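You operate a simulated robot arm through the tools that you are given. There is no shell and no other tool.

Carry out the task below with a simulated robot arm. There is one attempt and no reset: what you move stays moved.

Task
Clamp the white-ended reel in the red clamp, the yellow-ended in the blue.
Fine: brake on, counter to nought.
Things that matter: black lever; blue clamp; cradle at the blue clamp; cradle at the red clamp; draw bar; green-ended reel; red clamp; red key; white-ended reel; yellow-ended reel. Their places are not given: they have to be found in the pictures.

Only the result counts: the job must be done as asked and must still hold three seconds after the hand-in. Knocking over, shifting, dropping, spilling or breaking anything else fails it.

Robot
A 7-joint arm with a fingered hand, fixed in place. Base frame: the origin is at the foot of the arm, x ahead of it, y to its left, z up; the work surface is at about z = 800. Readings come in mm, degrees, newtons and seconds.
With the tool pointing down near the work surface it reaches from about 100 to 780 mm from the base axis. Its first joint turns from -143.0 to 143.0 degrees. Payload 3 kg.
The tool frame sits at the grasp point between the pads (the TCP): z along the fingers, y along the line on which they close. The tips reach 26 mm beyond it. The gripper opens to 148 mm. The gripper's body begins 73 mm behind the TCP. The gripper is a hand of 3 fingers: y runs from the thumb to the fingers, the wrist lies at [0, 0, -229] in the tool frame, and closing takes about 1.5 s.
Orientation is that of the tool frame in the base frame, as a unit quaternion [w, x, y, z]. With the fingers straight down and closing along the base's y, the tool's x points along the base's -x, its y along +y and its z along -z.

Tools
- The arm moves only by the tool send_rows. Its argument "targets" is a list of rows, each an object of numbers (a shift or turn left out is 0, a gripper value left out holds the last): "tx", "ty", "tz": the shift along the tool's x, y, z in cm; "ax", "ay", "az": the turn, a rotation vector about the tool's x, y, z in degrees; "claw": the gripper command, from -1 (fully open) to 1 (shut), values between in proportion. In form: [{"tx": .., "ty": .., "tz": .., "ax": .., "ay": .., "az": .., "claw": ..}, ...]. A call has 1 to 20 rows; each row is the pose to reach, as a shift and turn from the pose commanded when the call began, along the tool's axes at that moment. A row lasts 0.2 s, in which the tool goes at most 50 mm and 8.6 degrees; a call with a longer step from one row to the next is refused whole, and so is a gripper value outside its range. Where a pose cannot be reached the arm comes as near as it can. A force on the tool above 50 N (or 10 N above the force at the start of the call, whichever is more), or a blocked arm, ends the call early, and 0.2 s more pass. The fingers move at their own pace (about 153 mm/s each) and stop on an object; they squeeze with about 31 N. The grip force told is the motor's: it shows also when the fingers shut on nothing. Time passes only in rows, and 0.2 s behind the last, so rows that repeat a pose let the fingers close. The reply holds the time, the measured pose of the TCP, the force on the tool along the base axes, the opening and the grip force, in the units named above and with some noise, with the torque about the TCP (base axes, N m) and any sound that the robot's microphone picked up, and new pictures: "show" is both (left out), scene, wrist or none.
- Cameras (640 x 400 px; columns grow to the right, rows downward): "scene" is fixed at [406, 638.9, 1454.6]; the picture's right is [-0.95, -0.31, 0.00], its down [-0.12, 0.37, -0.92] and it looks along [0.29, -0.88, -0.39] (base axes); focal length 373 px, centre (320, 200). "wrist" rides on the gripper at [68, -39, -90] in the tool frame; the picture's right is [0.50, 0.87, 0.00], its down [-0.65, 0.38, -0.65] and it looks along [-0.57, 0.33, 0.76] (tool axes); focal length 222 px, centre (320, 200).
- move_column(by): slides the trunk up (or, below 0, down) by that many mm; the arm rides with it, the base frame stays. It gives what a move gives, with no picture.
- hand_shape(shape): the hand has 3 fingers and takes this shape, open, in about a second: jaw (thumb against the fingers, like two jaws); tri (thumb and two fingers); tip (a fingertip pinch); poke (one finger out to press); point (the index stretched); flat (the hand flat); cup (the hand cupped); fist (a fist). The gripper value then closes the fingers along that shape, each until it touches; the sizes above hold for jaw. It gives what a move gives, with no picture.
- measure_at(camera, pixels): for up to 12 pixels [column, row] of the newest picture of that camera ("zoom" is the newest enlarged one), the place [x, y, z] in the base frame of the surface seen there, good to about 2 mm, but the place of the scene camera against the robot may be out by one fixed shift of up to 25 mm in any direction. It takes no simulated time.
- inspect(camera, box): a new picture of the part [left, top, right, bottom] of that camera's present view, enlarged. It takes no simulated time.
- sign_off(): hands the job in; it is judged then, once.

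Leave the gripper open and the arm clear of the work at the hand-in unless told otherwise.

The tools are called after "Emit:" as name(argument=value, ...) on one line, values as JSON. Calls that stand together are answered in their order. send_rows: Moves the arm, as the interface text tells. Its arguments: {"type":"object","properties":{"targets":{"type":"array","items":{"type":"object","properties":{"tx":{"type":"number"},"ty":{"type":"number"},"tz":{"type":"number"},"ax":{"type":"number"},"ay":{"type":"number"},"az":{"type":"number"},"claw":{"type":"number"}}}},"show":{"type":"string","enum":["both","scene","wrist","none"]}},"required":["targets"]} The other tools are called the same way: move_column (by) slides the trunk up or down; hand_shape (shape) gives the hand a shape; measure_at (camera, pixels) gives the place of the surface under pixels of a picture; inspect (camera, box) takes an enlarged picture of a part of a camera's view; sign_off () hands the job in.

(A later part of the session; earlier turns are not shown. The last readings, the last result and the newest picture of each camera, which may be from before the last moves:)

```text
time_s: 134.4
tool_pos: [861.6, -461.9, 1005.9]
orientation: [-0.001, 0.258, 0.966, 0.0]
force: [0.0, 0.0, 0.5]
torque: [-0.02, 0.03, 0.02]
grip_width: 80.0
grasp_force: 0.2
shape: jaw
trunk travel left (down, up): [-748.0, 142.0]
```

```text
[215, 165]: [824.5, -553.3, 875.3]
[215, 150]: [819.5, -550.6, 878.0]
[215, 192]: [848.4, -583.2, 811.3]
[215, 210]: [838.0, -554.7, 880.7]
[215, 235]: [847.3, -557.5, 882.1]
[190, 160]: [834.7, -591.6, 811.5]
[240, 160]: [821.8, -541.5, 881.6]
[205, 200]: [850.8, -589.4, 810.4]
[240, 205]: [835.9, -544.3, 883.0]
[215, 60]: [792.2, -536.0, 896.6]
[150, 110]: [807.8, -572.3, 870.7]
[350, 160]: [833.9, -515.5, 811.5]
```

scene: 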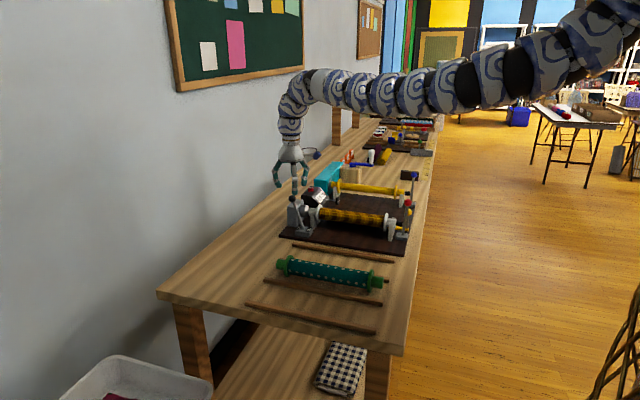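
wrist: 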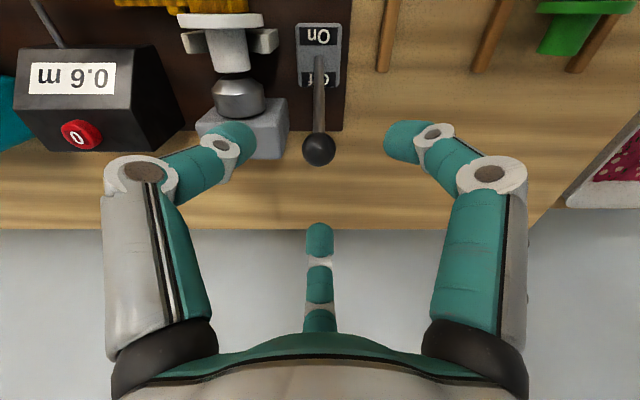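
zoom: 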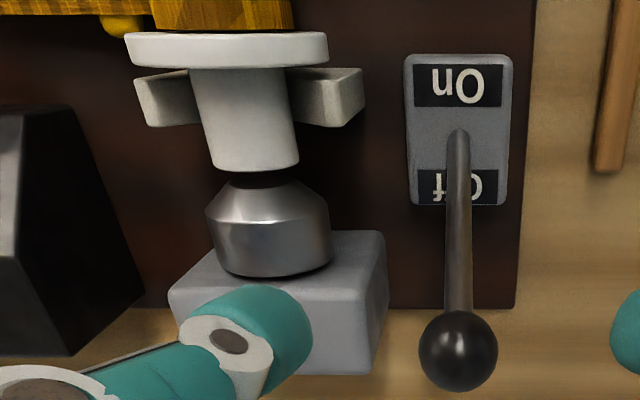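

There is a gap of a few mm between the white stub and the nose. I'll re-check the red clamp after the brake. Now I lower onto the black knob with the fingers at 60 mm.

Emit:
send_rows(targets=[{"claw": 0.19}, {"tz": 2}, {"tz": 4}, {"tz": 5.8}, {"tz": 5.8}], show="wrist")

```text
time_s: 135.6
tool_pos: [862.2, -462.3, 947.6]
orientation: [0.0, 0.258, 0.966, 0.001]
force: [-0.5, -0.9, -0.1]
torque: [0.05, -0.04, 0.02]
grip_width: 60.2
grasp_force: 0.0
shape: jaw
trunk travel left (down, up): [-748.0, 142.0]
```

wrist: 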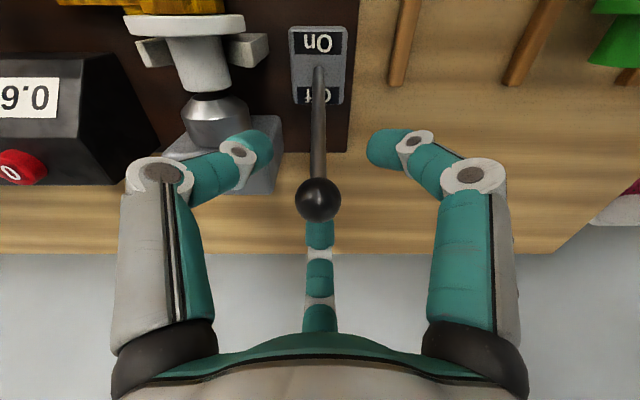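

I push toward -x along the arc with the +x finger's pad.

Emit:
send_rows(targets=[{"tx": 1.3, "ty": -0.75}, {"tx": 2.42, "ty": -1.4, "tz": -0.3}, {"tx": 3.46, "ty": -2, "tz": -0.6}, {"tx": 4.5, "ty": -2.6, "tz": -0.8}, {"tx": 5.54, "ty": -3.2, "tz": -0.8}, {"tx": 6.58, "ty": -3.8, "tz": -0.7}, {"tx": 7.45, "ty": -4.3, "tz": -0.6}, {"tx": 7.45, "ty": -4.3, "tz": -0.6}], show="both")

Emit:
inspect(camera="scene", box=[270, 150, 360, 250])

```text
time_s: 137.4
tool_pos: [775.2, -461.3, 953.9]
orientation: [-0.001, 0.258, 0.966, 0.001]
force: [-0.1, 0.0, -0.3]
torque: [-0.01, -0.02, 0.03]
grip_width: 59.8
grasp_force: 0.0
shape: jaw
trunk travel left (down, up): [-748.0, 142.0]
```

scene: 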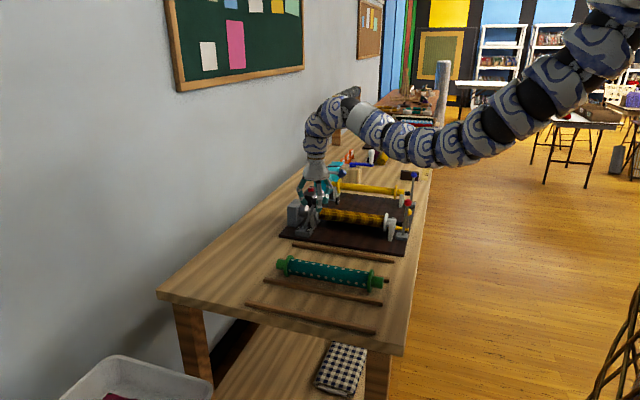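
wrist: 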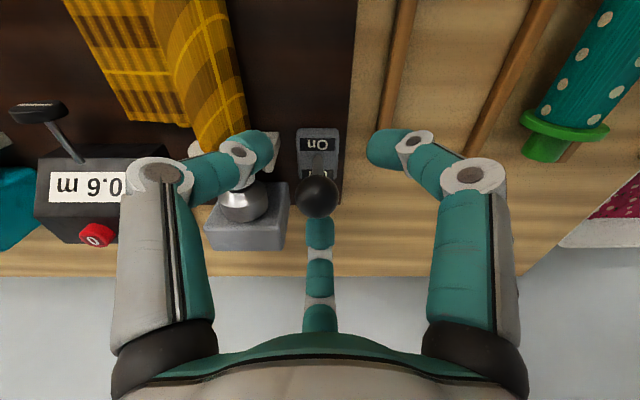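

```text
4.00 times, centred on (315, 200) of scene
```

zoom: 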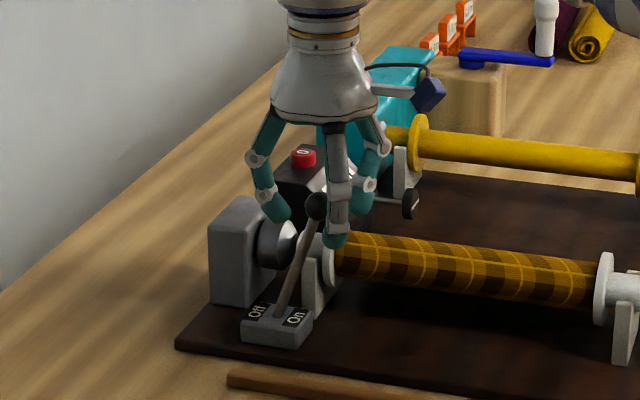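

The brake lever has swung to the On side. I measure its angle.

Emit:
measure_at(camera="wrist", pixels=[[318, 192], [312, 190], [324, 190], [318, 172], [319, 145], [319, 235], [322, 165]])

Emit:
inspect(camera="wrist", box=[270, 110, 370, 230])

```text
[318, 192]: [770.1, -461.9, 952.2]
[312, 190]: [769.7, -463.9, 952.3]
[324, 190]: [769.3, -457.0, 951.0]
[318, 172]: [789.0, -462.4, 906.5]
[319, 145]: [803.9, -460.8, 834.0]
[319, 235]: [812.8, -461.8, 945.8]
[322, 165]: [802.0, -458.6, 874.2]
```

```text
3.33 times, centred on (320, 170) of wrist
```

zoom: 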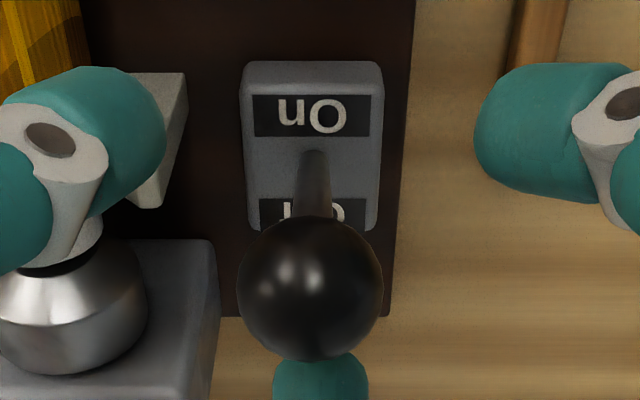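

The lever snapped over by itself (knob centre ≈ (778, -462, 942), -18° to -20°). I nudge once more to be sure it's at its stop.

Emit:
send_rows(targets=[{"tx": 0.7, "ty": -0.4}, {"tx": 1.3, "ty": -0.75, "tz": 0.2}, {"tx": 1.73, "ty": -1.0, "tz": 0.4}, {"tx": 1.9, "ty": -1.1, "tz": 0.4}, {"tx": 1.9, "ty": -1.1, "tz": 0.4}], show="wrist")

Emit:
measure_at(camera="wrist", pixels=[[318, 205], [312, 205], [318, 215], [318, 180]])

```text
time_s: 138.6
tool_pos: [754.6, -460.2, 949.9]
orientation: [-0.001, 0.258, 0.966, 0.001]
force: [3.3, 1.0, 2.6]
torque: [0.02, -0.2, -0.01]
grip_width: 62.4
grasp_force: 0.1
shape: jaw
trunk travel left (down, up): [-748.0, 142.0]
```

wrist: 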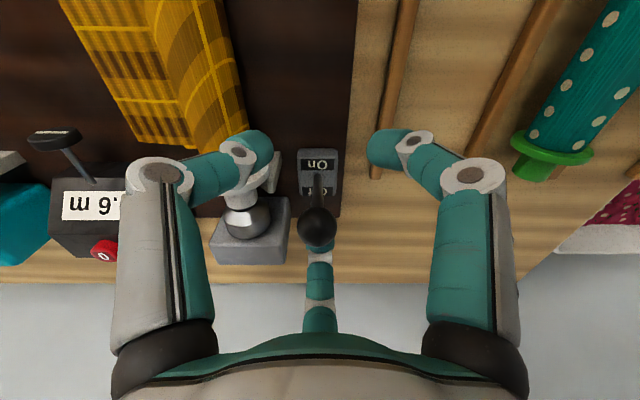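

```text
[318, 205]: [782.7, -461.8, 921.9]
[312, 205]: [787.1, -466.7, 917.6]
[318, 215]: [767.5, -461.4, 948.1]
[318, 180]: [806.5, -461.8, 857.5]
```

It resists at the same place, so the brake is at its On stop. I back off and raise.

Emit:
send_rows(targets=[{"tx": -0.9, "ty": 0.5}, {"tx": -1.7, "ty": 1}, {"tx": -1.7, "ty": 1, "tz": -2}, {"tx": -1.7, "ty": 1, "tz": -4}, {"tx": -1.7, "ty": 1, "tz": -6}, {"tx": -1.7, "ty": 1, "tz": -6}], show="both")

Emit:
inspect(camera="scene", box=[270, 170, 360, 250])

Emit:
inspect(camera="wrist", box=[190, 60, 350, 240])

```text
time_s: 140.0
tool_pos: [774.7, -459.8, 1010.4]
orientation: [0.0, 0.258, 0.966, 0.001]
force: [0.0, -0.2, 0.9]
torque: [0.04, 0.01, 0.0]
grip_width: 60.6
grasp_force: 0.0
shape: jaw
trunk travel left (down, up): [-748.0, 142.0]
```

scene: 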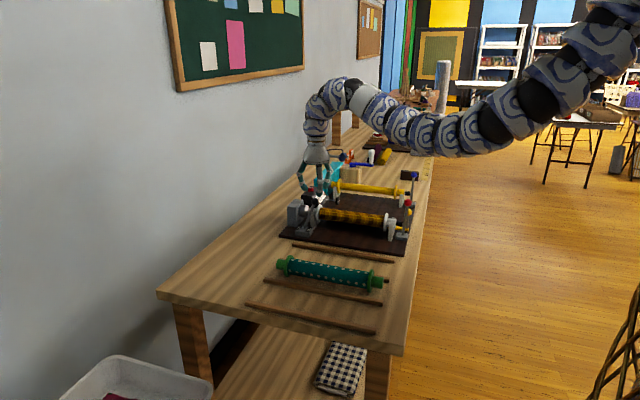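
wrist: 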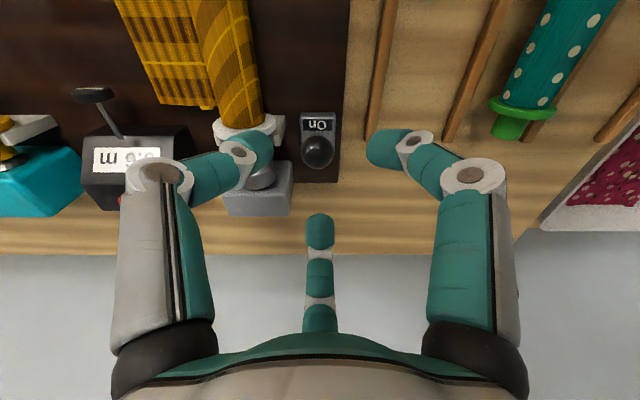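

```text
5.00 times, centred on (315, 210) of scene
```

zoom: 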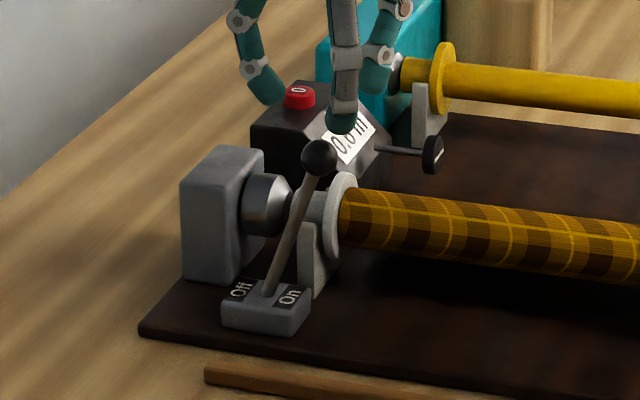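

```text
2.22 times, centred on (270, 150) of wrist
```

zoom: 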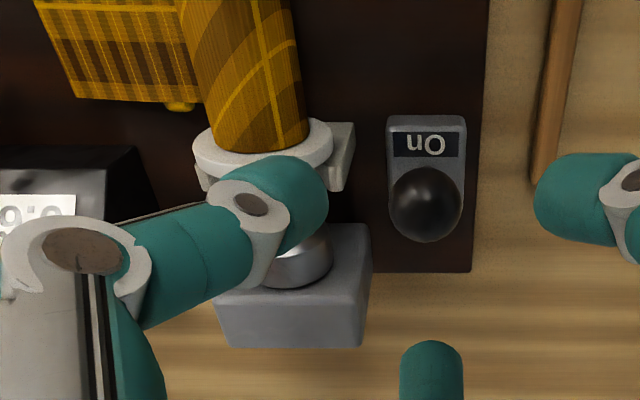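

Brake is On; the counter still shows 0.6 m. I also notice plaid fabric now leads from the white reel to the draw bar, so the reel is taken up by the red clamp. I go back to look closely at the red clamp's near end, staying high.

Emit:
send_rows(targets=[{"tx": 2.8, "ty": -2.6}, {"tx": 5.6, "ty": -5.3}, {"tx": 8.4, "ty": -8}, {"tx": 11.2, "ty": -10.6}, {"tx": 14, "ty": -13.3}, {"tx": 16.8, "ty": -16}, {"tx": 19.6, "ty": -18.7}, {"tx": 22.4, "ty": -21.3}, {"tx": 24.9, "ty": -23.8}, {"tx": 24.9, "ty": -23.8}], show="both")

Emit:
inspect(camera="wrist", box=[240, 60, 420, 230])

```text
time_s: 142.2
tool_pos: [439.6, -542.7, 1009.8]
orientation: [0.0, 0.258, 0.966, 0.001]
force: [0.0, 0.3, 0.1]
torque: [0.02, 0.01, -0.02]
grip_width: 60.5
grasp_force: 0.1
shape: jaw
trunk travel left (down, up): [-748.0, 142.0]
```

scene: 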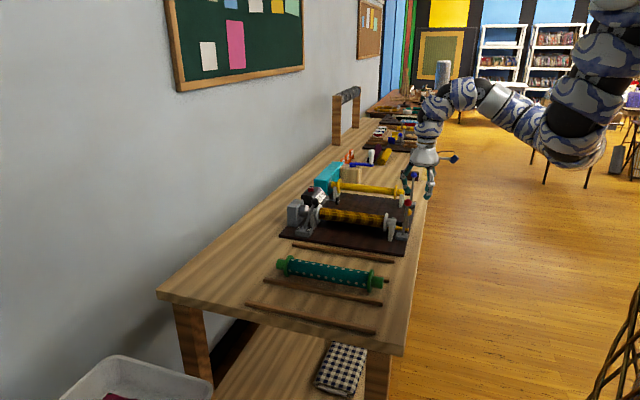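
wrist: 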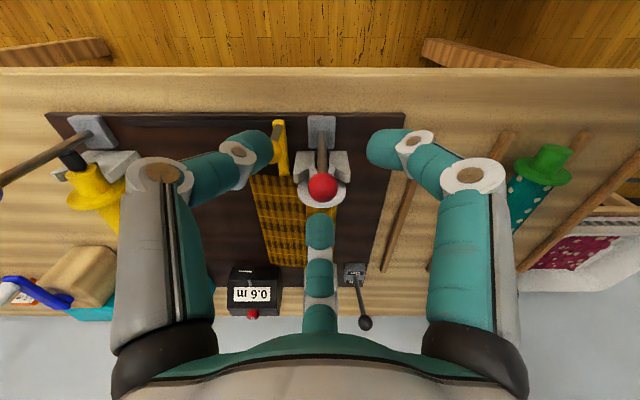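

```text
2.35 times, centred on (330, 145) of wrist
```

zoom: 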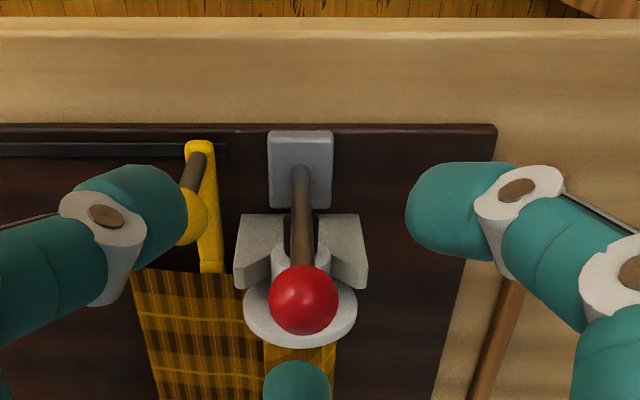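

The fabric runs from the white reel to the draw bar. I measure the red lever, pad and stub end here.

Emit:
inspect(camera="wrist", box=[290, 100, 360, 210])

Emit:
measure_at(camera="zoom", pixels=[[320, 290], [320, 200], [305, 130], [300, 90], [285, 180], [345, 200], [270, 210], [365, 230], [355, 180], [260, 250], [375, 260], [240, 130]])

```text
3.64 times, centred on (325, 155) of wrist
```

zoom: 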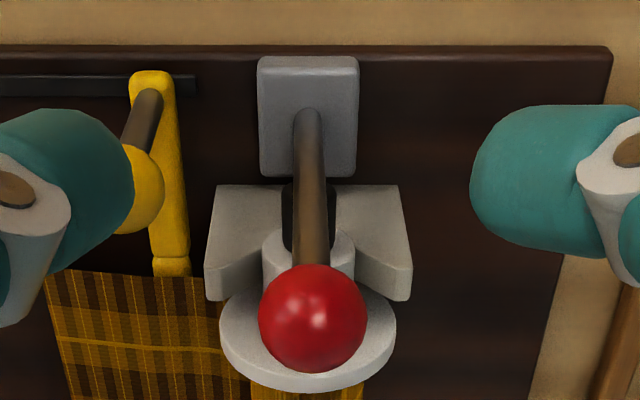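

```text
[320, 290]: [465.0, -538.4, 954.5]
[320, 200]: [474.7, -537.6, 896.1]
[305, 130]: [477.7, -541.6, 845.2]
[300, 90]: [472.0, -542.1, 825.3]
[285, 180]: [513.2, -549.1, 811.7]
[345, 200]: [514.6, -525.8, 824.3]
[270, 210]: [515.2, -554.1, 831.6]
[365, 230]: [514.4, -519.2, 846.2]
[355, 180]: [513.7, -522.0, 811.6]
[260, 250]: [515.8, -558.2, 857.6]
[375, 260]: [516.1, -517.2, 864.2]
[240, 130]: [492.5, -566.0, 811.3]
```

The red lever rests 3–4° short of vertical against the reel. I view the blue clamp from the same kind of pose for comparison.

Emit:
send_rows(targets=[{"tx": -2.1, "ty": -3.7}, {"tx": -4.3, "ty": -7.4}, {"tx": -6.4, "ty": -11.1}, {"tx": -8.6, "ty": -14.8}, {"tx": -10.7, "ty": -18.5}, {"tx": -12.8, "ty": -22.2}, {"tx": -14.95, "ty": -25.9}, {"tx": -14.95, "ty": -25.9}], show="both")

Emit:
inspect(camera="wrist", box=[290, 100, 360, 210])

Emit:
measure_at(camera="zoom", pixels=[[320, 290], [320, 200], [305, 130], [300, 90], [310, 170], [320, 230], [270, 210], [365, 230], [290, 240], [345, 240]])

```text
time_s: 144.0
tool_pos: [439.7, -841.8, 1009.0]
orientation: [-0.002, 0.258, 0.966, 0.0]
force: [0.1, 0.3, 0.8]
torque: [-0.03, 0.02, -0.04]
grip_width: 60.3
grasp_force: 0.0
shape: jaw
trunk travel left (down, up): [-748.0, 142.0]
```

scene: 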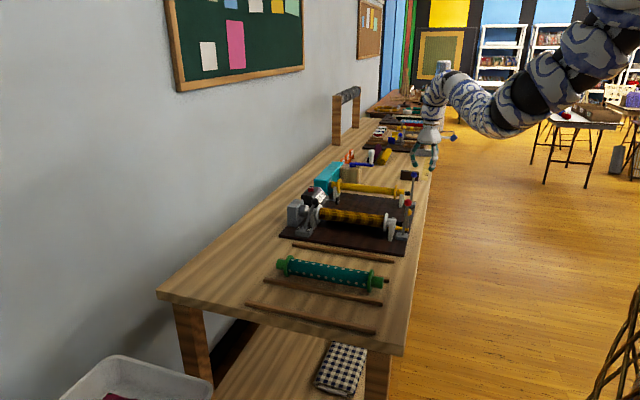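
wrist: 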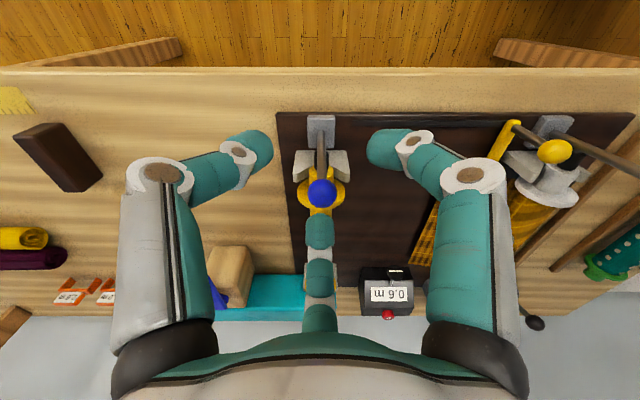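

```text
3.64 times, centred on (325, 155) of wrist
```

zoom: 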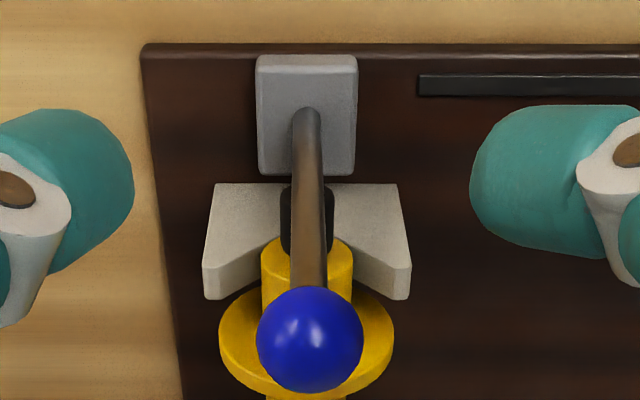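

```text
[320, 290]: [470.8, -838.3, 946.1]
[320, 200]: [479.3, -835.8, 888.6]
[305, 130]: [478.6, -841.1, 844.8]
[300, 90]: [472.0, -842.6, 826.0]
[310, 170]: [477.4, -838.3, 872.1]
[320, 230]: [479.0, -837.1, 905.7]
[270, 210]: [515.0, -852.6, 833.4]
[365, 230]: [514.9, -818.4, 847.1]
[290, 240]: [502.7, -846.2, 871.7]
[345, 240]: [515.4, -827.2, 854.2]
```

Both pads sit on their stub ends; the blue near end is about 3 mm further in, which accounts for the lever angles. Now the counter. I move over toward it, high, keeping this orientation.

Emit:
send_rows(targets=[{"tz": -1}, {"tx": -2, "ty": 3.7, "tz": -1}, {"tx": -4, "ty": 7.4, "tz": -1}, {"tx": -6, "ty": 11.2, "tz": -1}, {"tx": -8, "ty": 15, "tz": -1}, {"tx": -10, "ty": 18.8, "tz": -1}, {"tx": -12, "ty": 22.6, "tz": -1}, {"tx": -14, "ty": 26.4, "tz": -1}, {"tx": -16, "ty": 30.2, "tz": -1}, {"tx": -17.6, "ty": 33.5, "tz": -1}, {"tx": -17.6, "ty": 33.5, "tz": -1}], show="none")

Emit:
hand_shape(shape="poke")

Emit:
send_rows(targets=[{"tx": 0}], show="wrist")

```text
time_s: 146.4
tool_pos: [758.2, -640.7, 1020.3]
orientation: [0.001, 0.258, 0.966, 0.001]
force: [0.5, -0.3, -0.2]
torque: [0.02, -0.01, 0.01]
grip_width: 60.3
grasp_force: 0.0
shape: jaw
trunk travel left (down, up): [-748.0, 142.0]
```

```text
time_s: 147.3
tool_pos: [759.8, -639.9, 1020.7]
orientation: [-0.001, 0.258, 0.966, 0.001]
force: [0.1, 1.0, 0.1]
torque: [0.02, -0.01, 0.01]
grip_width: 0.0
grasp_force: 0.0
shape: poke
trunk travel left (down, up): [-748.0, 142.0]
```

```text
time_s: 147.7
tool_pos: [758.5, -639.6, 1019.3]
orientation: [-0.001, 0.258, 0.966, 0.001]
force: [0.1, 0.2, 0.0]
torque: [0.04, 0.0, 0.0]
grip_width: 0.1
grasp_force: 0.2
shape: poke
trunk travel left (down, up): [-748.0, 142.0]
```

wrist: 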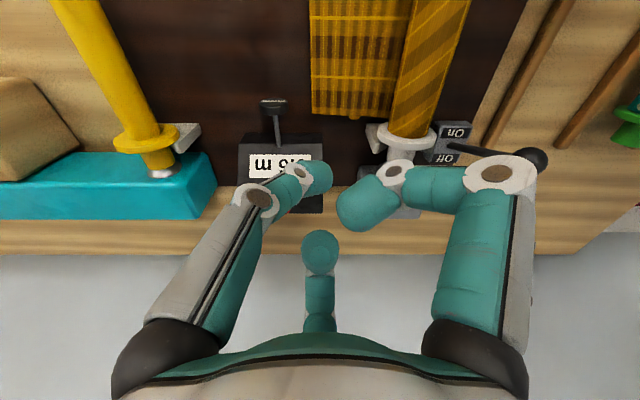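

Poke shape is set; the counter is in view. I lean the tool outward by 30° so it can reach the far key.

Emit:
send_rows(targets=[{"ax": 1.1, "ay": -7.4}, {"ax": 2.2, "ay": -14.8}, {"ax": 3.3, "ay": -22.2}, {"ax": 4.4, "ay": -29.5}, {"ax": 4.4, "ay": -29.5}], show="both")

```text
time_s: 148.9
tool_pos: [759.4, -639.7, 1018.9]
orientation: [0.235, 0.249, 0.934, -0.102]
force: [-0.3, -0.4, 0.2]
torque: [-0.01, -0.03, 0.01]
grip_width: 0.0
grasp_force: 0.1
shape: poke
trunk travel left (down, up): [-748.0, 142.0]
```

scene: 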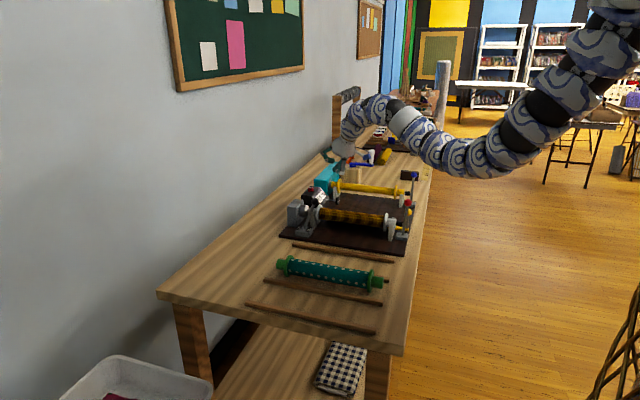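
wrist: 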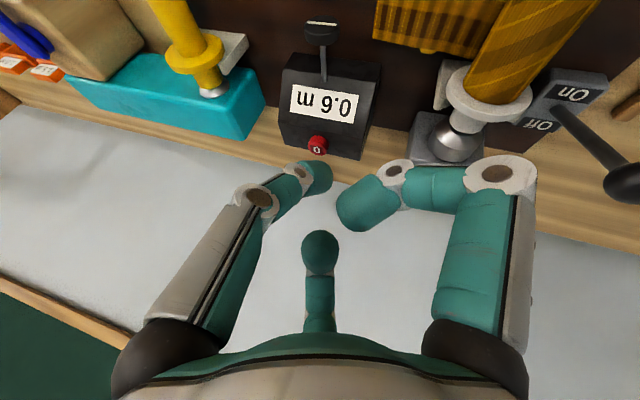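

I measure the thumb tip and key in this picture.

Emit:
measure_at(camera="wrist", pixels=[[325, 175], [320, 182], [328, 170], [322, 165], [312, 178], [317, 140], [317, 146], [312, 143], [323, 143], [317, 136], [375, 195], [320, 245]])

Emit:
inspect(camera="wrist", box=[260, 10, 420, 220])

```text
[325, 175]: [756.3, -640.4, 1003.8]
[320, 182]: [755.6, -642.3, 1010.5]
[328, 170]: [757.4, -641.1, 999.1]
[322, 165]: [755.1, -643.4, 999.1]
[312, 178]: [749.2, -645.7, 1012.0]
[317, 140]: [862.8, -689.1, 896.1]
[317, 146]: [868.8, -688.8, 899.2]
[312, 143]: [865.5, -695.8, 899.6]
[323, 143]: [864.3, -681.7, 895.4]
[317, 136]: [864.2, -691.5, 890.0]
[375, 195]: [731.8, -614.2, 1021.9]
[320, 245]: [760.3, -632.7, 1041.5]
```

```text
1.90 times, centred on (340, 115) of wrist
```

zoom: 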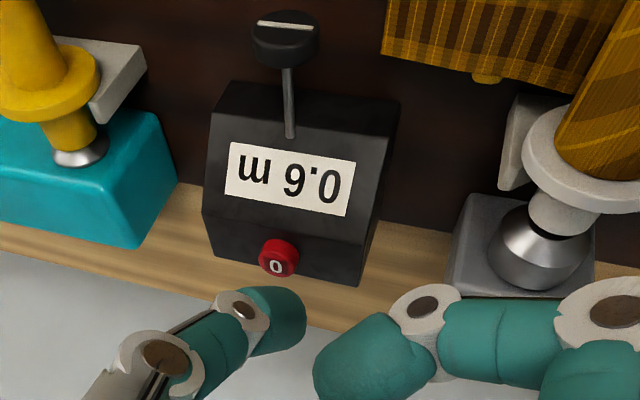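

Key top centre ≈ (871, -689, 899.5). The thumb tip is about (+10, -4, -19) mm from the TCP. I move to the approach point with the tip about 45 mm above the key.

Emit:
send_rows(targets=[{"tx": -1.8, "ty": 0.4, "tz": 2.5}, {"tx": -3.5, "ty": 0.9, "tz": 5}, {"tx": -5.3, "ty": 1.3, "tz": 7.5}, {"tx": -7.03, "ty": 1.74, "tz": 10}, {"tx": -7.03, "ty": 1.74, "tz": 10}], show="both")

Emit:
measure_at(camera="wrist", pixels=[[325, 175], [328, 170], [318, 168], [310, 140], [315, 150], [320, 160]])

```text
time_s: 150.1
tool_pos: [859.9, -683.4, 965.0]
orientation: [0.236, 0.249, 0.934, -0.102]
force: [0.3, 0.1, -0.5]
torque: [0.02, 0.02, -0.01]
grip_width: 0.0
grasp_force: 0.0
shape: poke
trunk travel left (down, up): [-748.0, 142.0]
```

scene: 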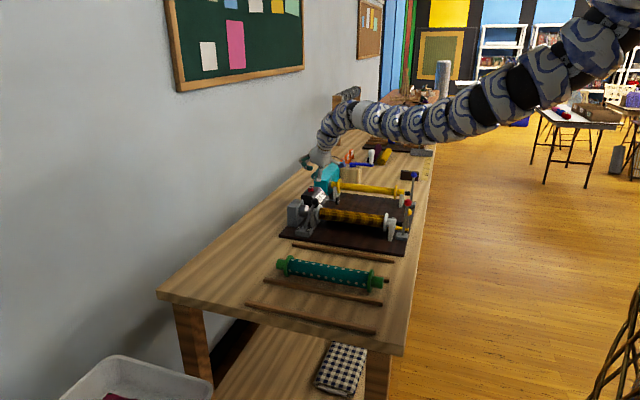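
wrist: 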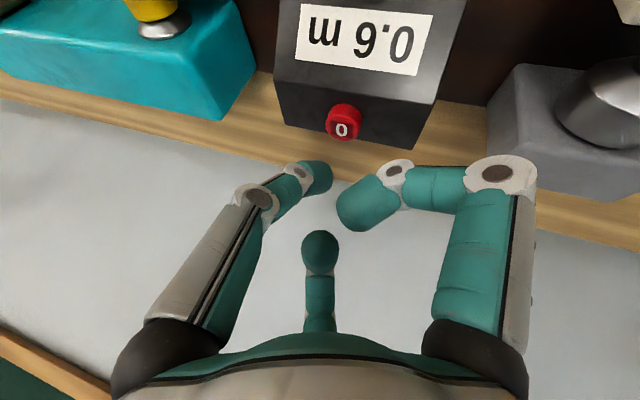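

```text
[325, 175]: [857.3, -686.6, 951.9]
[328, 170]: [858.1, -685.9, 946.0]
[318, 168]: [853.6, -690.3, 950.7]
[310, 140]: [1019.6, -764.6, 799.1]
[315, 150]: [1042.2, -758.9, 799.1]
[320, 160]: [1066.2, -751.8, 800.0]
```

In reach. I measure the key more precisely in this closer view.

Emit:
measure_at(camera="wrist", pixels=[[343, 128], [343, 135], [330, 128], [355, 130], [343, 118], [343, 108], [327, 120], [360, 122]])

Emit:
inspect(camera="wrist", box=[280, 80, 400, 210])

```text
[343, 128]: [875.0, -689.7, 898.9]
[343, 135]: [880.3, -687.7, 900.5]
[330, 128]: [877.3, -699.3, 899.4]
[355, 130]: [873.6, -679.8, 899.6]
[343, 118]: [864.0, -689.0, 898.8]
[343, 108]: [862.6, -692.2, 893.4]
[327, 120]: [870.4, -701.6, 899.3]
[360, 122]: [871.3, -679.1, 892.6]
```

```text
3.08 times, centred on (340, 145) of wrist
```

zoom: 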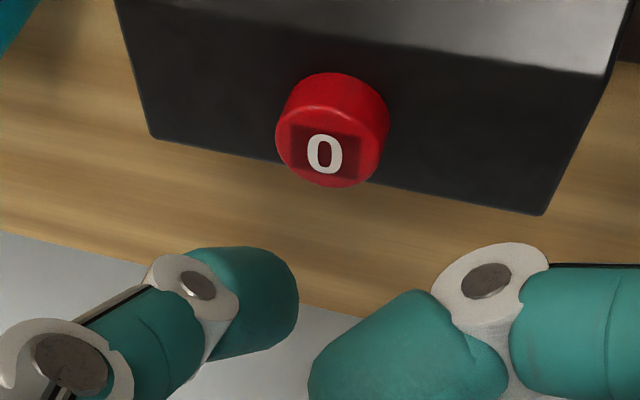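

Key centre ≈ (873, -690.5, 899.3); thumb tip ≈ (868, -688, ~938). I shift the tip by (+5, -2.5) mm and then lower by trunk in steps.

Emit:
send_rows(targets=[{"tx": -0.49, "ty": 0.04, "tz": 0.27}, {"tx": -0.49, "ty": 0.04, "tz": 0.27}], show="none")

Emit:
move_column(by=-28)

Emit:
inspect(camera="wrist", box=[260, 80, 400, 230])

Emit:
inspect(camera="scene", box=[290, 140, 350, 220])

```text
time_s: 150.7
tool_pos: [865.8, -685.8, 965.7]
orientation: [0.236, 0.249, 0.934, -0.101]
force: [0.0, -0.1, -0.3]
torque: [-0.01, -0.01, 0.01]
grip_width: 0.2
grasp_force: 0.2
shape: poke
trunk travel left (down, up): [-748.0, 142.0]
```

```text
time_s: 151.4
tool_pos: [865.8, -687.0, 938.1]
orientation: [0.236, 0.25, 0.933, -0.102]
force: [-0.7, -0.2, 0.5]
torque: [-0.02, -0.04, 0.02]
grip_width: 0.1
grasp_force: 0.1
shape: poke
trunk travel left (down, up): [-720.0, 170.0]
```

```text
2.67 times, centred on (330, 155) of wrist
```

zoom: 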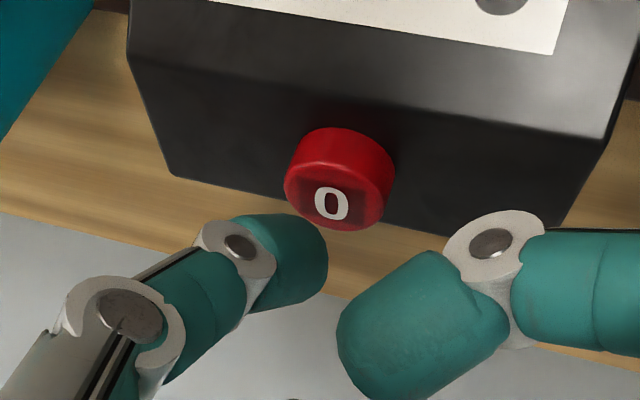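

```text
5.00 times, centred on (320, 180) of scene
```

zoom: 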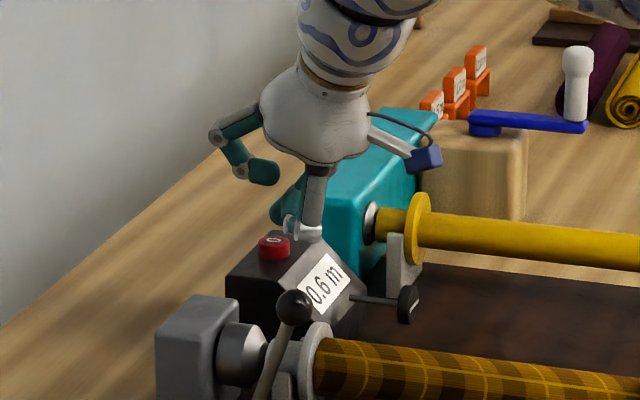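

I check clearances between the folded finger and the counter housing.

Emit:
measure_at(camera="wrist", pixels=[[328, 170], [325, 180], [320, 165], [345, 205], [360, 190], [392, 170], [398, 165], [335, 150], [334, 156], [415, 125], [430, 130], [380, 140]])

Emit:
measure_at(camera="zoom", pixels=[[305, 235], [310, 215], [275, 205], [290, 190], [272, 250], [262, 245], [285, 245], [310, 255], [330, 225], [255, 275], [315, 180], [345, 270]])

```text
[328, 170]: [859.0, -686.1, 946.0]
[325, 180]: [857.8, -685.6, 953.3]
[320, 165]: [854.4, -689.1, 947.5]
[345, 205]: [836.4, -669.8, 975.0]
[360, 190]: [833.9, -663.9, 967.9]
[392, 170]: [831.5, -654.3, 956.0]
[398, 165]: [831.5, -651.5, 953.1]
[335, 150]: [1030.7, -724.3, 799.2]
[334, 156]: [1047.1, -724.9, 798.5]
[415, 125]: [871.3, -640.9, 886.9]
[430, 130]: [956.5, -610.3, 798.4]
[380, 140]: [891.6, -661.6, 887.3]
```

```text
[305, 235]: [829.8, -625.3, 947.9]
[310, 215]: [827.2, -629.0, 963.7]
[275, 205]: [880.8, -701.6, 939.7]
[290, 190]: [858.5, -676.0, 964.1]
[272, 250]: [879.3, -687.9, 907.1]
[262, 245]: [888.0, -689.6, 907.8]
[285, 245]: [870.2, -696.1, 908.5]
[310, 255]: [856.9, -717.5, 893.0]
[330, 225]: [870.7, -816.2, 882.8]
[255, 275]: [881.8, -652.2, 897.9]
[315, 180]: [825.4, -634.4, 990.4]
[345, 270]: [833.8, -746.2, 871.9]
```

Plenty of clearance: the folded finger is beside the counter. The tip is now about 13 mm above the key. I lower 8 mm, then go in small steps.

Emit:
move_column(by=-8)

Emit:
inspect(camera="scene", box=[295, 160, 335, 210])

Emit:
inspect(camera="wrist", box=[260, 80, 400, 230])

Emit:
measure_at(camera="zoom", pixels=[[310, 265], [318, 255], [300, 290], [290, 245], [330, 205], [340, 175], [320, 220], [300, 195], [375, 200]])

```text
time_s: 152.0
tool_pos: [866.4, -687.3, 930.3]
orientation: [0.236, 0.25, 0.934, -0.101]
force: [-0.4, -0.3, -0.8]
torque: [0.02, 0.0, 0.03]
grip_width: 0.0
grasp_force: 0.0
shape: poke
trunk travel left (down, up): [-712.0, 178.0]
```

```text
8.00 times, centred on (315, 185) of scene
```

zoom: 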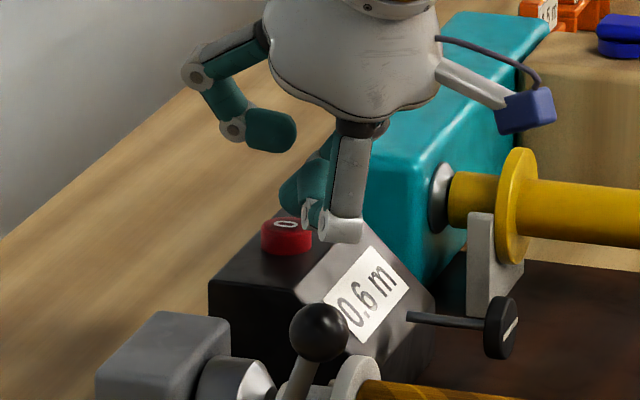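

```text
2.67 times, centred on (330, 155) of wrist
```

zoom: 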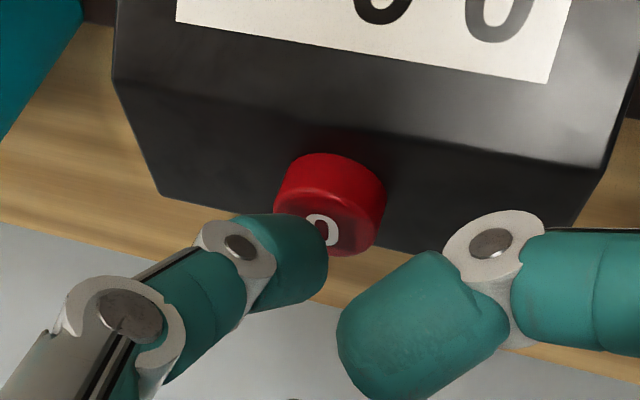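

```text
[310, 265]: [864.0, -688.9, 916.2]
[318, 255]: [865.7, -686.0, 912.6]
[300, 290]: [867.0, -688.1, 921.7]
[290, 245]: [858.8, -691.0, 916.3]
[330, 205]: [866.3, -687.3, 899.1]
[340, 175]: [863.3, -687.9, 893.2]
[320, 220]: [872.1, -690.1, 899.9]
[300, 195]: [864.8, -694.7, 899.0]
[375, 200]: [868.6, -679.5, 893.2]
```

The tip is right over the key, about 7 mm above. I lower 5 mm.

Emit:
move_column(by=-5)

```text
time_s: 152.5
tool_pos: [867.0, -687.9, 924.3]
orientation: [0.236, 0.25, 0.933, -0.102]
force: [0.4, -0.1, 1.2]
torque: [0.03, -0.02, 0.0]
grip_width: 0.0
grasp_force: 0.0
shape: poke
trunk travel left (down, up): [-707.0, 183.0]
```

Emit:
move_column(by=-3)

Emit:
inspect(camera="wrist", box=[260, 60, 400, 230])

```text
time_s: 153.0
tool_pos: [866.3, -687.4, 922.6]
orientation: [0.236, 0.25, 0.933, -0.103]
force: [-0.2, 0.2, 1.6]
torque: [0.02, -0.03, 0.01]
grip_width: 0.2
grasp_force: 0.1
shape: poke
trunk travel left (down, up): [-704.0, 186.0]
heard: click
```

```text
2.35 times, centred on (330, 145) of wrist
```

zoom: 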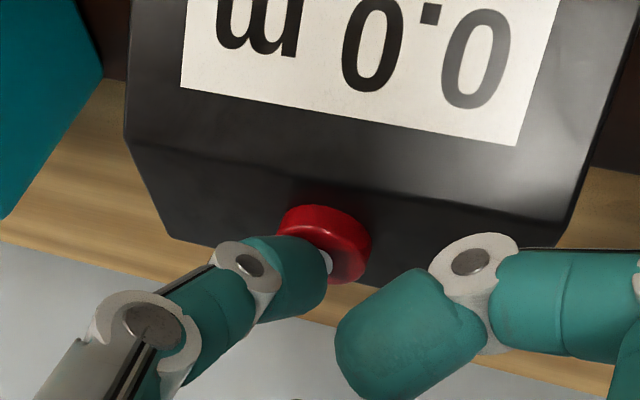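

A click, and the display reads 0.0 m. I raise straight up.

Emit:
move_column(by=70)

Emit:
send_rows(targets=[{"tx": 0}], show="both")

Emit:
inspect(camera="scene", box=[280, 160, 440, 260])

```text
time_s: 154.1
tool_pos: [866.1, -687.1, 991.4]
orientation: [0.235, 0.249, 0.934, -0.101]
force: [-0.5, -1.4, 0.0]
torque: [0.02, -0.05, -0.02]
grip_width: 0.0
grasp_force: 0.2
shape: poke
trunk travel left (down, up): [-774.0, 116.0]
```

```text
time_s: 154.5
tool_pos: [866.0, -687.2, 992.1]
orientation: [0.236, 0.25, 0.934, -0.101]
force: [-0.4, 0.0, -0.9]
torque: [-0.03, 0.03, -0.03]
grip_width: 0.0
grasp_force: 0.1
shape: poke
trunk travel left (down, up): [-774.0, 116.0]
```

scene: 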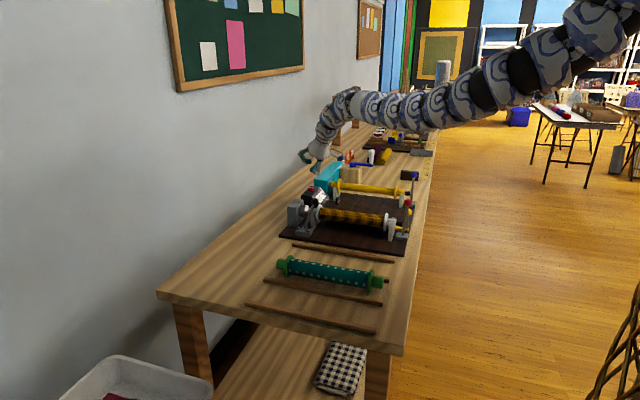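
wrist: 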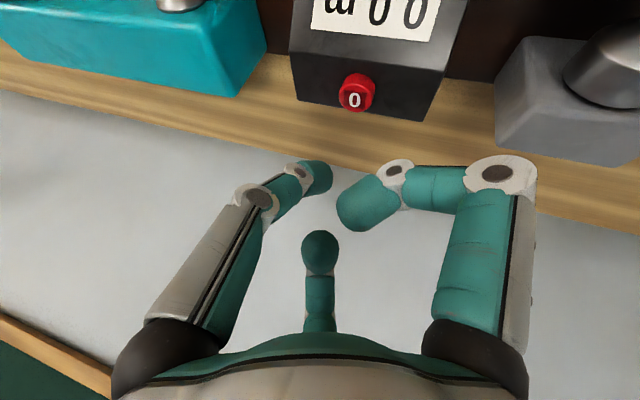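

```text
4.00 times, centred on (360, 210) of scene
```

zoom: 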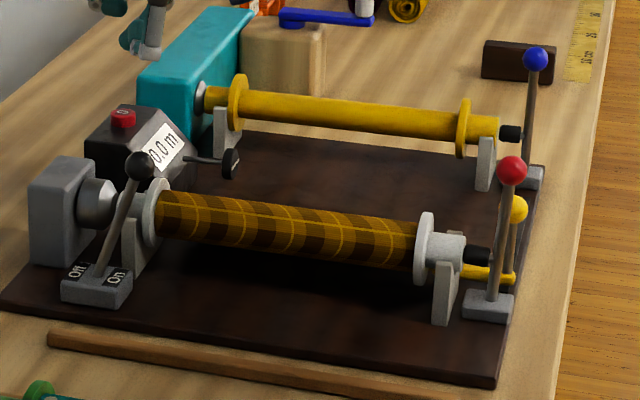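

The counter reads 0.0 m, brake On, both clamps closed. I raise further, then draw the arm inward, away from the work.

Emit:
move_column(by=100)

Emit:
send_rows(targets=[{"tx": 2.5, "tz": -1.5, "ay": 6}, {"tx": 5, "tz": -3, "ay": 12}, {"tx": 8, "tz": -4.5, "ay": 18}, {"tx": 11, "tz": -6, "ay": 24}, {"tx": 14, "tz": -8, "ay": 29}, {"tx": 17, "tz": -9.5, "ay": 29}, {"tx": 17, "tz": -9.5, "ay": 29}], show="both")

```text
time_s: 155.8
tool_pos: [866.3, -687.0, 1091.3]
orientation: [0.236, 0.249, 0.934, -0.102]
force: [-0.4, -0.3, 0.4]
torque: [0.0, 0.03, -0.01]
grip_width: 0.1
grasp_force: 0.1
shape: poke
trunk travel left (down, up): [-874.0, 16.0]
```

```text
time_s: 157.4
tool_pos: [699.5, -587.0, 1090.7]
orientation: [-0.006, 0.267, 0.963, -0.036]
force: [-0.2, -0.6, 0.4]
torque: [0.02, 0.01, 0.0]
grip_width: 0.1
grasp_force: 0.0
shape: poke
trunk travel left (down, up): [-874.0, 16.0]
```

scene: 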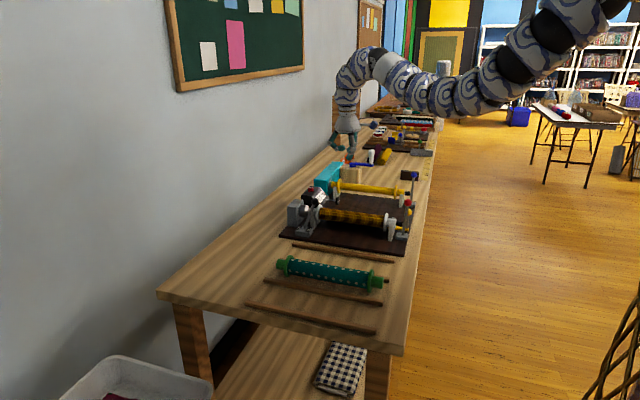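
wrist: 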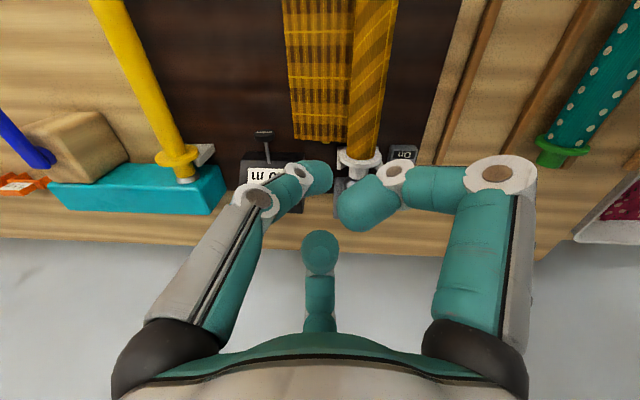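

Now I open the hand (jaw shape) and move back to a clear, high place with a good overview.

Emit:
hand_shape(shape="jaw")

Emit:
send_rows(targets=[{"tx": 4, "ty": -1, "claw": -1}, {"tx": 8, "ty": -2}, {"tx": 12, "ty": -3}, {"tx": 16, "ty": -4}, {"tx": 20, "ty": -5}, {"tx": 24, "ty": -6}, {"tx": 24, "ty": -6}], show="both")

Emit:
inspect(camera="scene", box=[240, 170, 450, 340])

Emit:
inspect(camera="wrist", box=[200, 60, 440, 300])

```text
time_s: 158.3
tool_pos: [699.1, -587.2, 1090.6]
orientation: [-0.005, 0.267, 0.963, -0.035]
force: [-0.6, 0.2, -0.1]
torque: [-0.01, -0.01, -0.01]
grip_width: 148.1
grasp_force: 0.0
shape: jaw
trunk travel left (down, up): [-874.0, 16.0]
```

```text
time_s: 159.9
tool_pos: [462.4, -515.3, 1092.8]
orientation: [-0.006, 0.267, 0.963, -0.036]
force: [-0.3, 0.4, 0.1]
torque: [0.04, 0.01, 0.01]
grip_width: 147.9
grasp_force: 0.0
shape: jaw
trunk travel left (down, up): [-874.0, 16.0]
```

scene: 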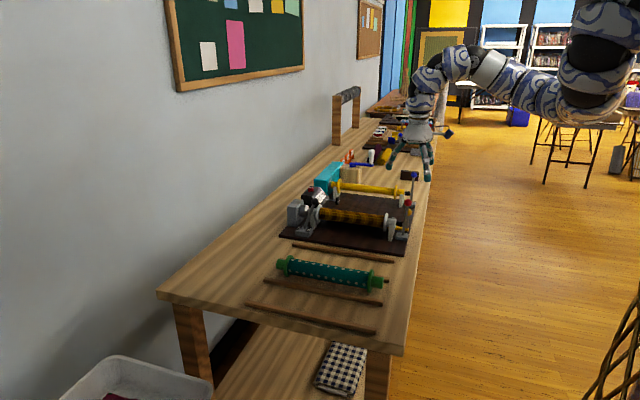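
wrist: 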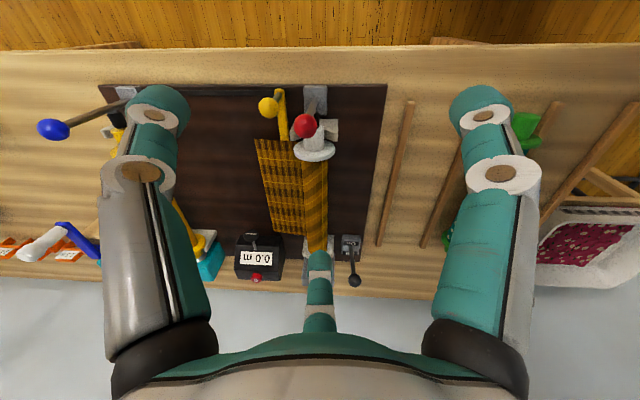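

```text
2.35 times, centred on (345, 255) of scene
```

zoom: 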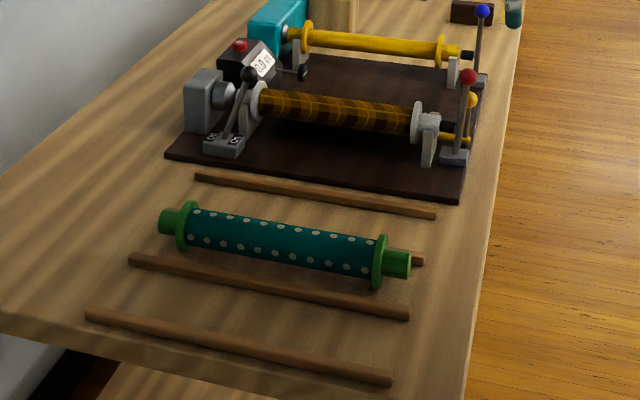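

```text
1.67 times, centred on (320, 180) of wrist
```

zoom: 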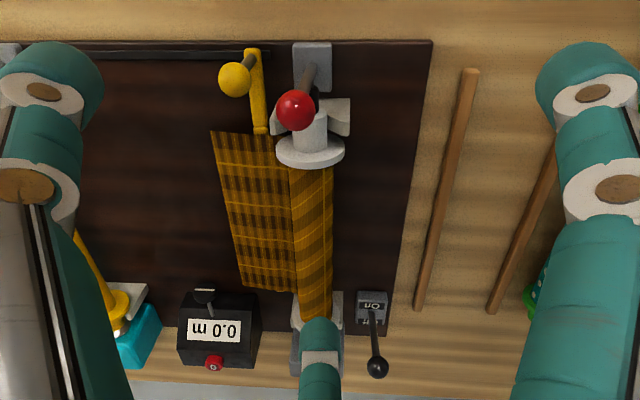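

Everything reads right: the display shows 0.0 m, brake lever On, both clamp levers up, and green reel, rods and draw bar unchanged. I move the arm further clear and wait a moment to see that it all holds.

Emit:
send_rows(targets=[{"tx": 2, "ty": 3.5}, {"tx": 4, "ty": 7}, {"tx": 6, "ty": 10.5}, {"tx": 8, "ty": 14}, {"tx": 10, "ty": 17.5}, {"tx": 12, "ty": 20}, {"tx": 12, "ty": 20}, {"tx": 12, "ty": 20}, {"tx": 12, "ty": 20}, {"tx": 12, "ty": 20}, {"tx": 12, "ty": 20}, {"tx": 12, "ty": 20}, {"tx": 12, "ty": 20}, {"tx": 12, "ty": 20}, {"tx": 12, "ty": 20}], show="both")

Emit:
inspect(camera="scene", box=[280, 160, 440, 260])

```text
time_s: 163.1
tool_pos: [466.5, -283.9, 1075.2]
orientation: [-0.007, 0.268, 0.963, -0.037]
force: [-0.5, 0.4, -0.6]
torque: [0.0, -0.01, 0.03]
grip_width: 147.8
grasp_force: 0.0
shape: jaw
out of reach, approached as far as the arm can: row 6, 7, 8, 9, 10, 11, 12, 13, 14, 15
trunk travel left (down, up): [-874.0, 16.0]
```

scene: 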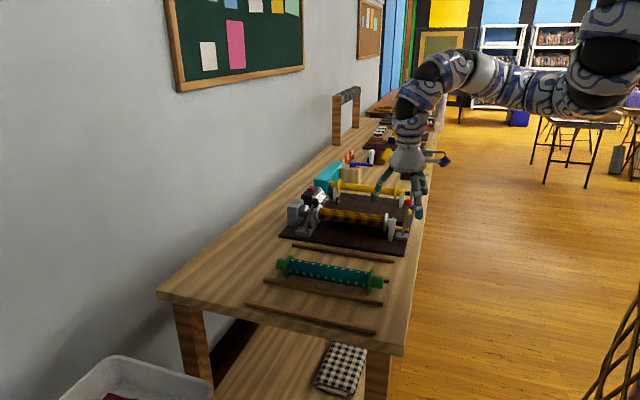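
wrist: 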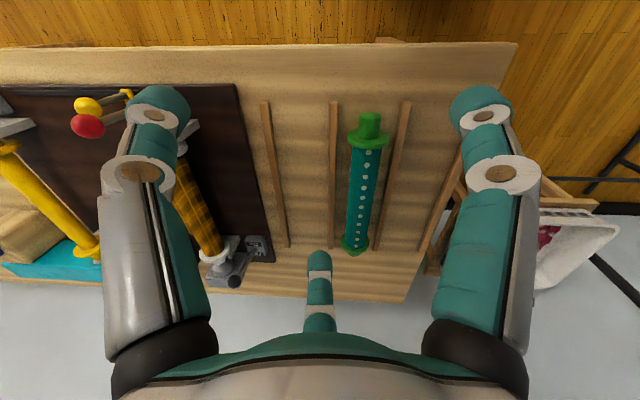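

```text
4.00 times, centred on (360, 210) of scene
```

zoom: 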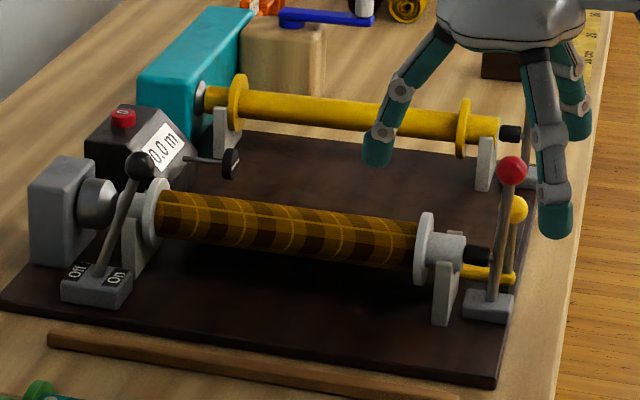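

It all holds. Before handing in I want to be sure the yellow reel is really held: it sits about 9 mm off the cradle's middle, and unlike the white one it gives no visible sign. I'll do a gentle, displacement-limited nudge test. First I lower the trunk a bit and straighten the hand.

Emit:
move_column(by=-60)

Emit:
send_rows(targets=[{"ax": -1, "ay": -0.2, "az": -7.8}, {"ax": -2.1, "ay": -0.4, "az": -15.5}, {"ax": -3.2, "ay": -0.6, "az": -23.3}, {"ax": -4.3, "ay": -0.8, "az": -31}, {"ax": -4.3, "ay": -0.8, "az": -31}], show="none")

```text
time_s: 164.1
tool_pos: [466.1, -283.5, 1015.2]
orientation: [-0.007, 0.267, 0.963, -0.036]
force: [0.3, -0.1, -0.2]
torque: [0.03, 0.0, 0.01]
grip_width: 147.8
grasp_force: 0.0
shape: jaw
trunk travel left (down, up): [-814.0, 76.0]
```

```text
time_s: 165.3
tool_pos: [468.4, -283.5, 1015.7]
orientation: [0.0, -0.001, 1.0, 0.001]
force: [0.4, -0.5, 1.0]
torque: [-0.01, -0.04, -0.01]
grip_width: 147.6
grasp_force: 0.0
shape: jaw
trunk travel left (down, up): [-814.0, 76.0]
```

Straight again. I move above the yellow reel's middle, hand half open, leaning 8° outward at the end.

Emit:
send_rows(targets=[{"tx": -1.4, "ty": -4, "claw": -0.35}, {"tx": -2.8, "ty": -8}, {"tx": -4.2, "ty": -12}, {"tx": -5.6, "ty": -16}, {"tx": -7, "ty": -20}, {"tx": -8.4, "ty": -24}, {"tx": -9.8, "ty": -28}, {"tx": -11.2, "ty": -32}, {"tx": -12.6, "ty": -36}, {"tx": -14, "ty": -40, "ay": -2}, {"tx": -15.4, "ty": -44, "ay": -4}, {"tx": -16.8, "ty": -48, "ay": -6}, {"tx": -18.2, "ty": -51.7, "ay": -8}, {"tx": -18.2, "ty": -51.7, "ay": -8}], show="wrist")

```text
time_s: 168.3
tool_pos: [650.0, -799.8, 1016.1]
orientation: [0.069, 0.0, 0.998, 0.001]
force: [0.1, 0.0, 0.4]
torque: [-0.01, -0.01, 0.02]
grip_width: 100.3
grasp_force: 0.1
shape: jaw
trunk travel left (down, up): [-814.0, 76.0]
```

wrist: 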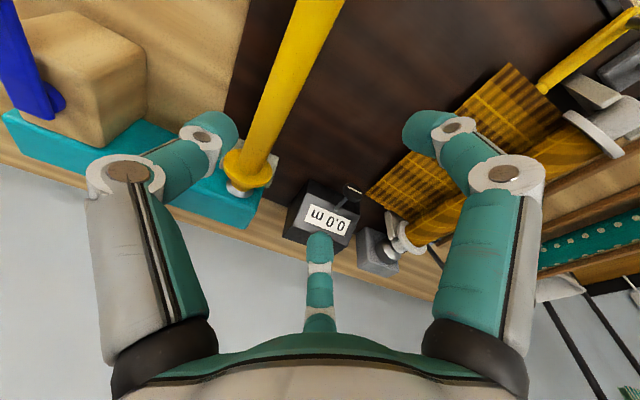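

I raise 9 cm (so that the trunk can come lower) and shift to y≈-828.

Emit:
send_rows(targets=[{"tx": -0.4, "tz": -3, "ty": -0.9}, {"tx": -0.8, "tz": -6, "ty": -1.8}, {"tx": -1.24, "tz": -8.9, "ty": -2.8}, {"tx": -1.24, "tz": -8.9, "ty": -2.8}], show="none")

```text
time_s: 169.3
tool_pos: [650.0, -827.7, 1102.9]
orientation: [0.07, 0.0, 0.998, 0.001]
force: [-0.6, 0.4, -1.0]
torque: [0.01, 0.0, 0.02]
grip_width: 100.1
grasp_force: 0.1
shape: jaw
trunk travel left (down, up): [-814.0, 76.0]
```

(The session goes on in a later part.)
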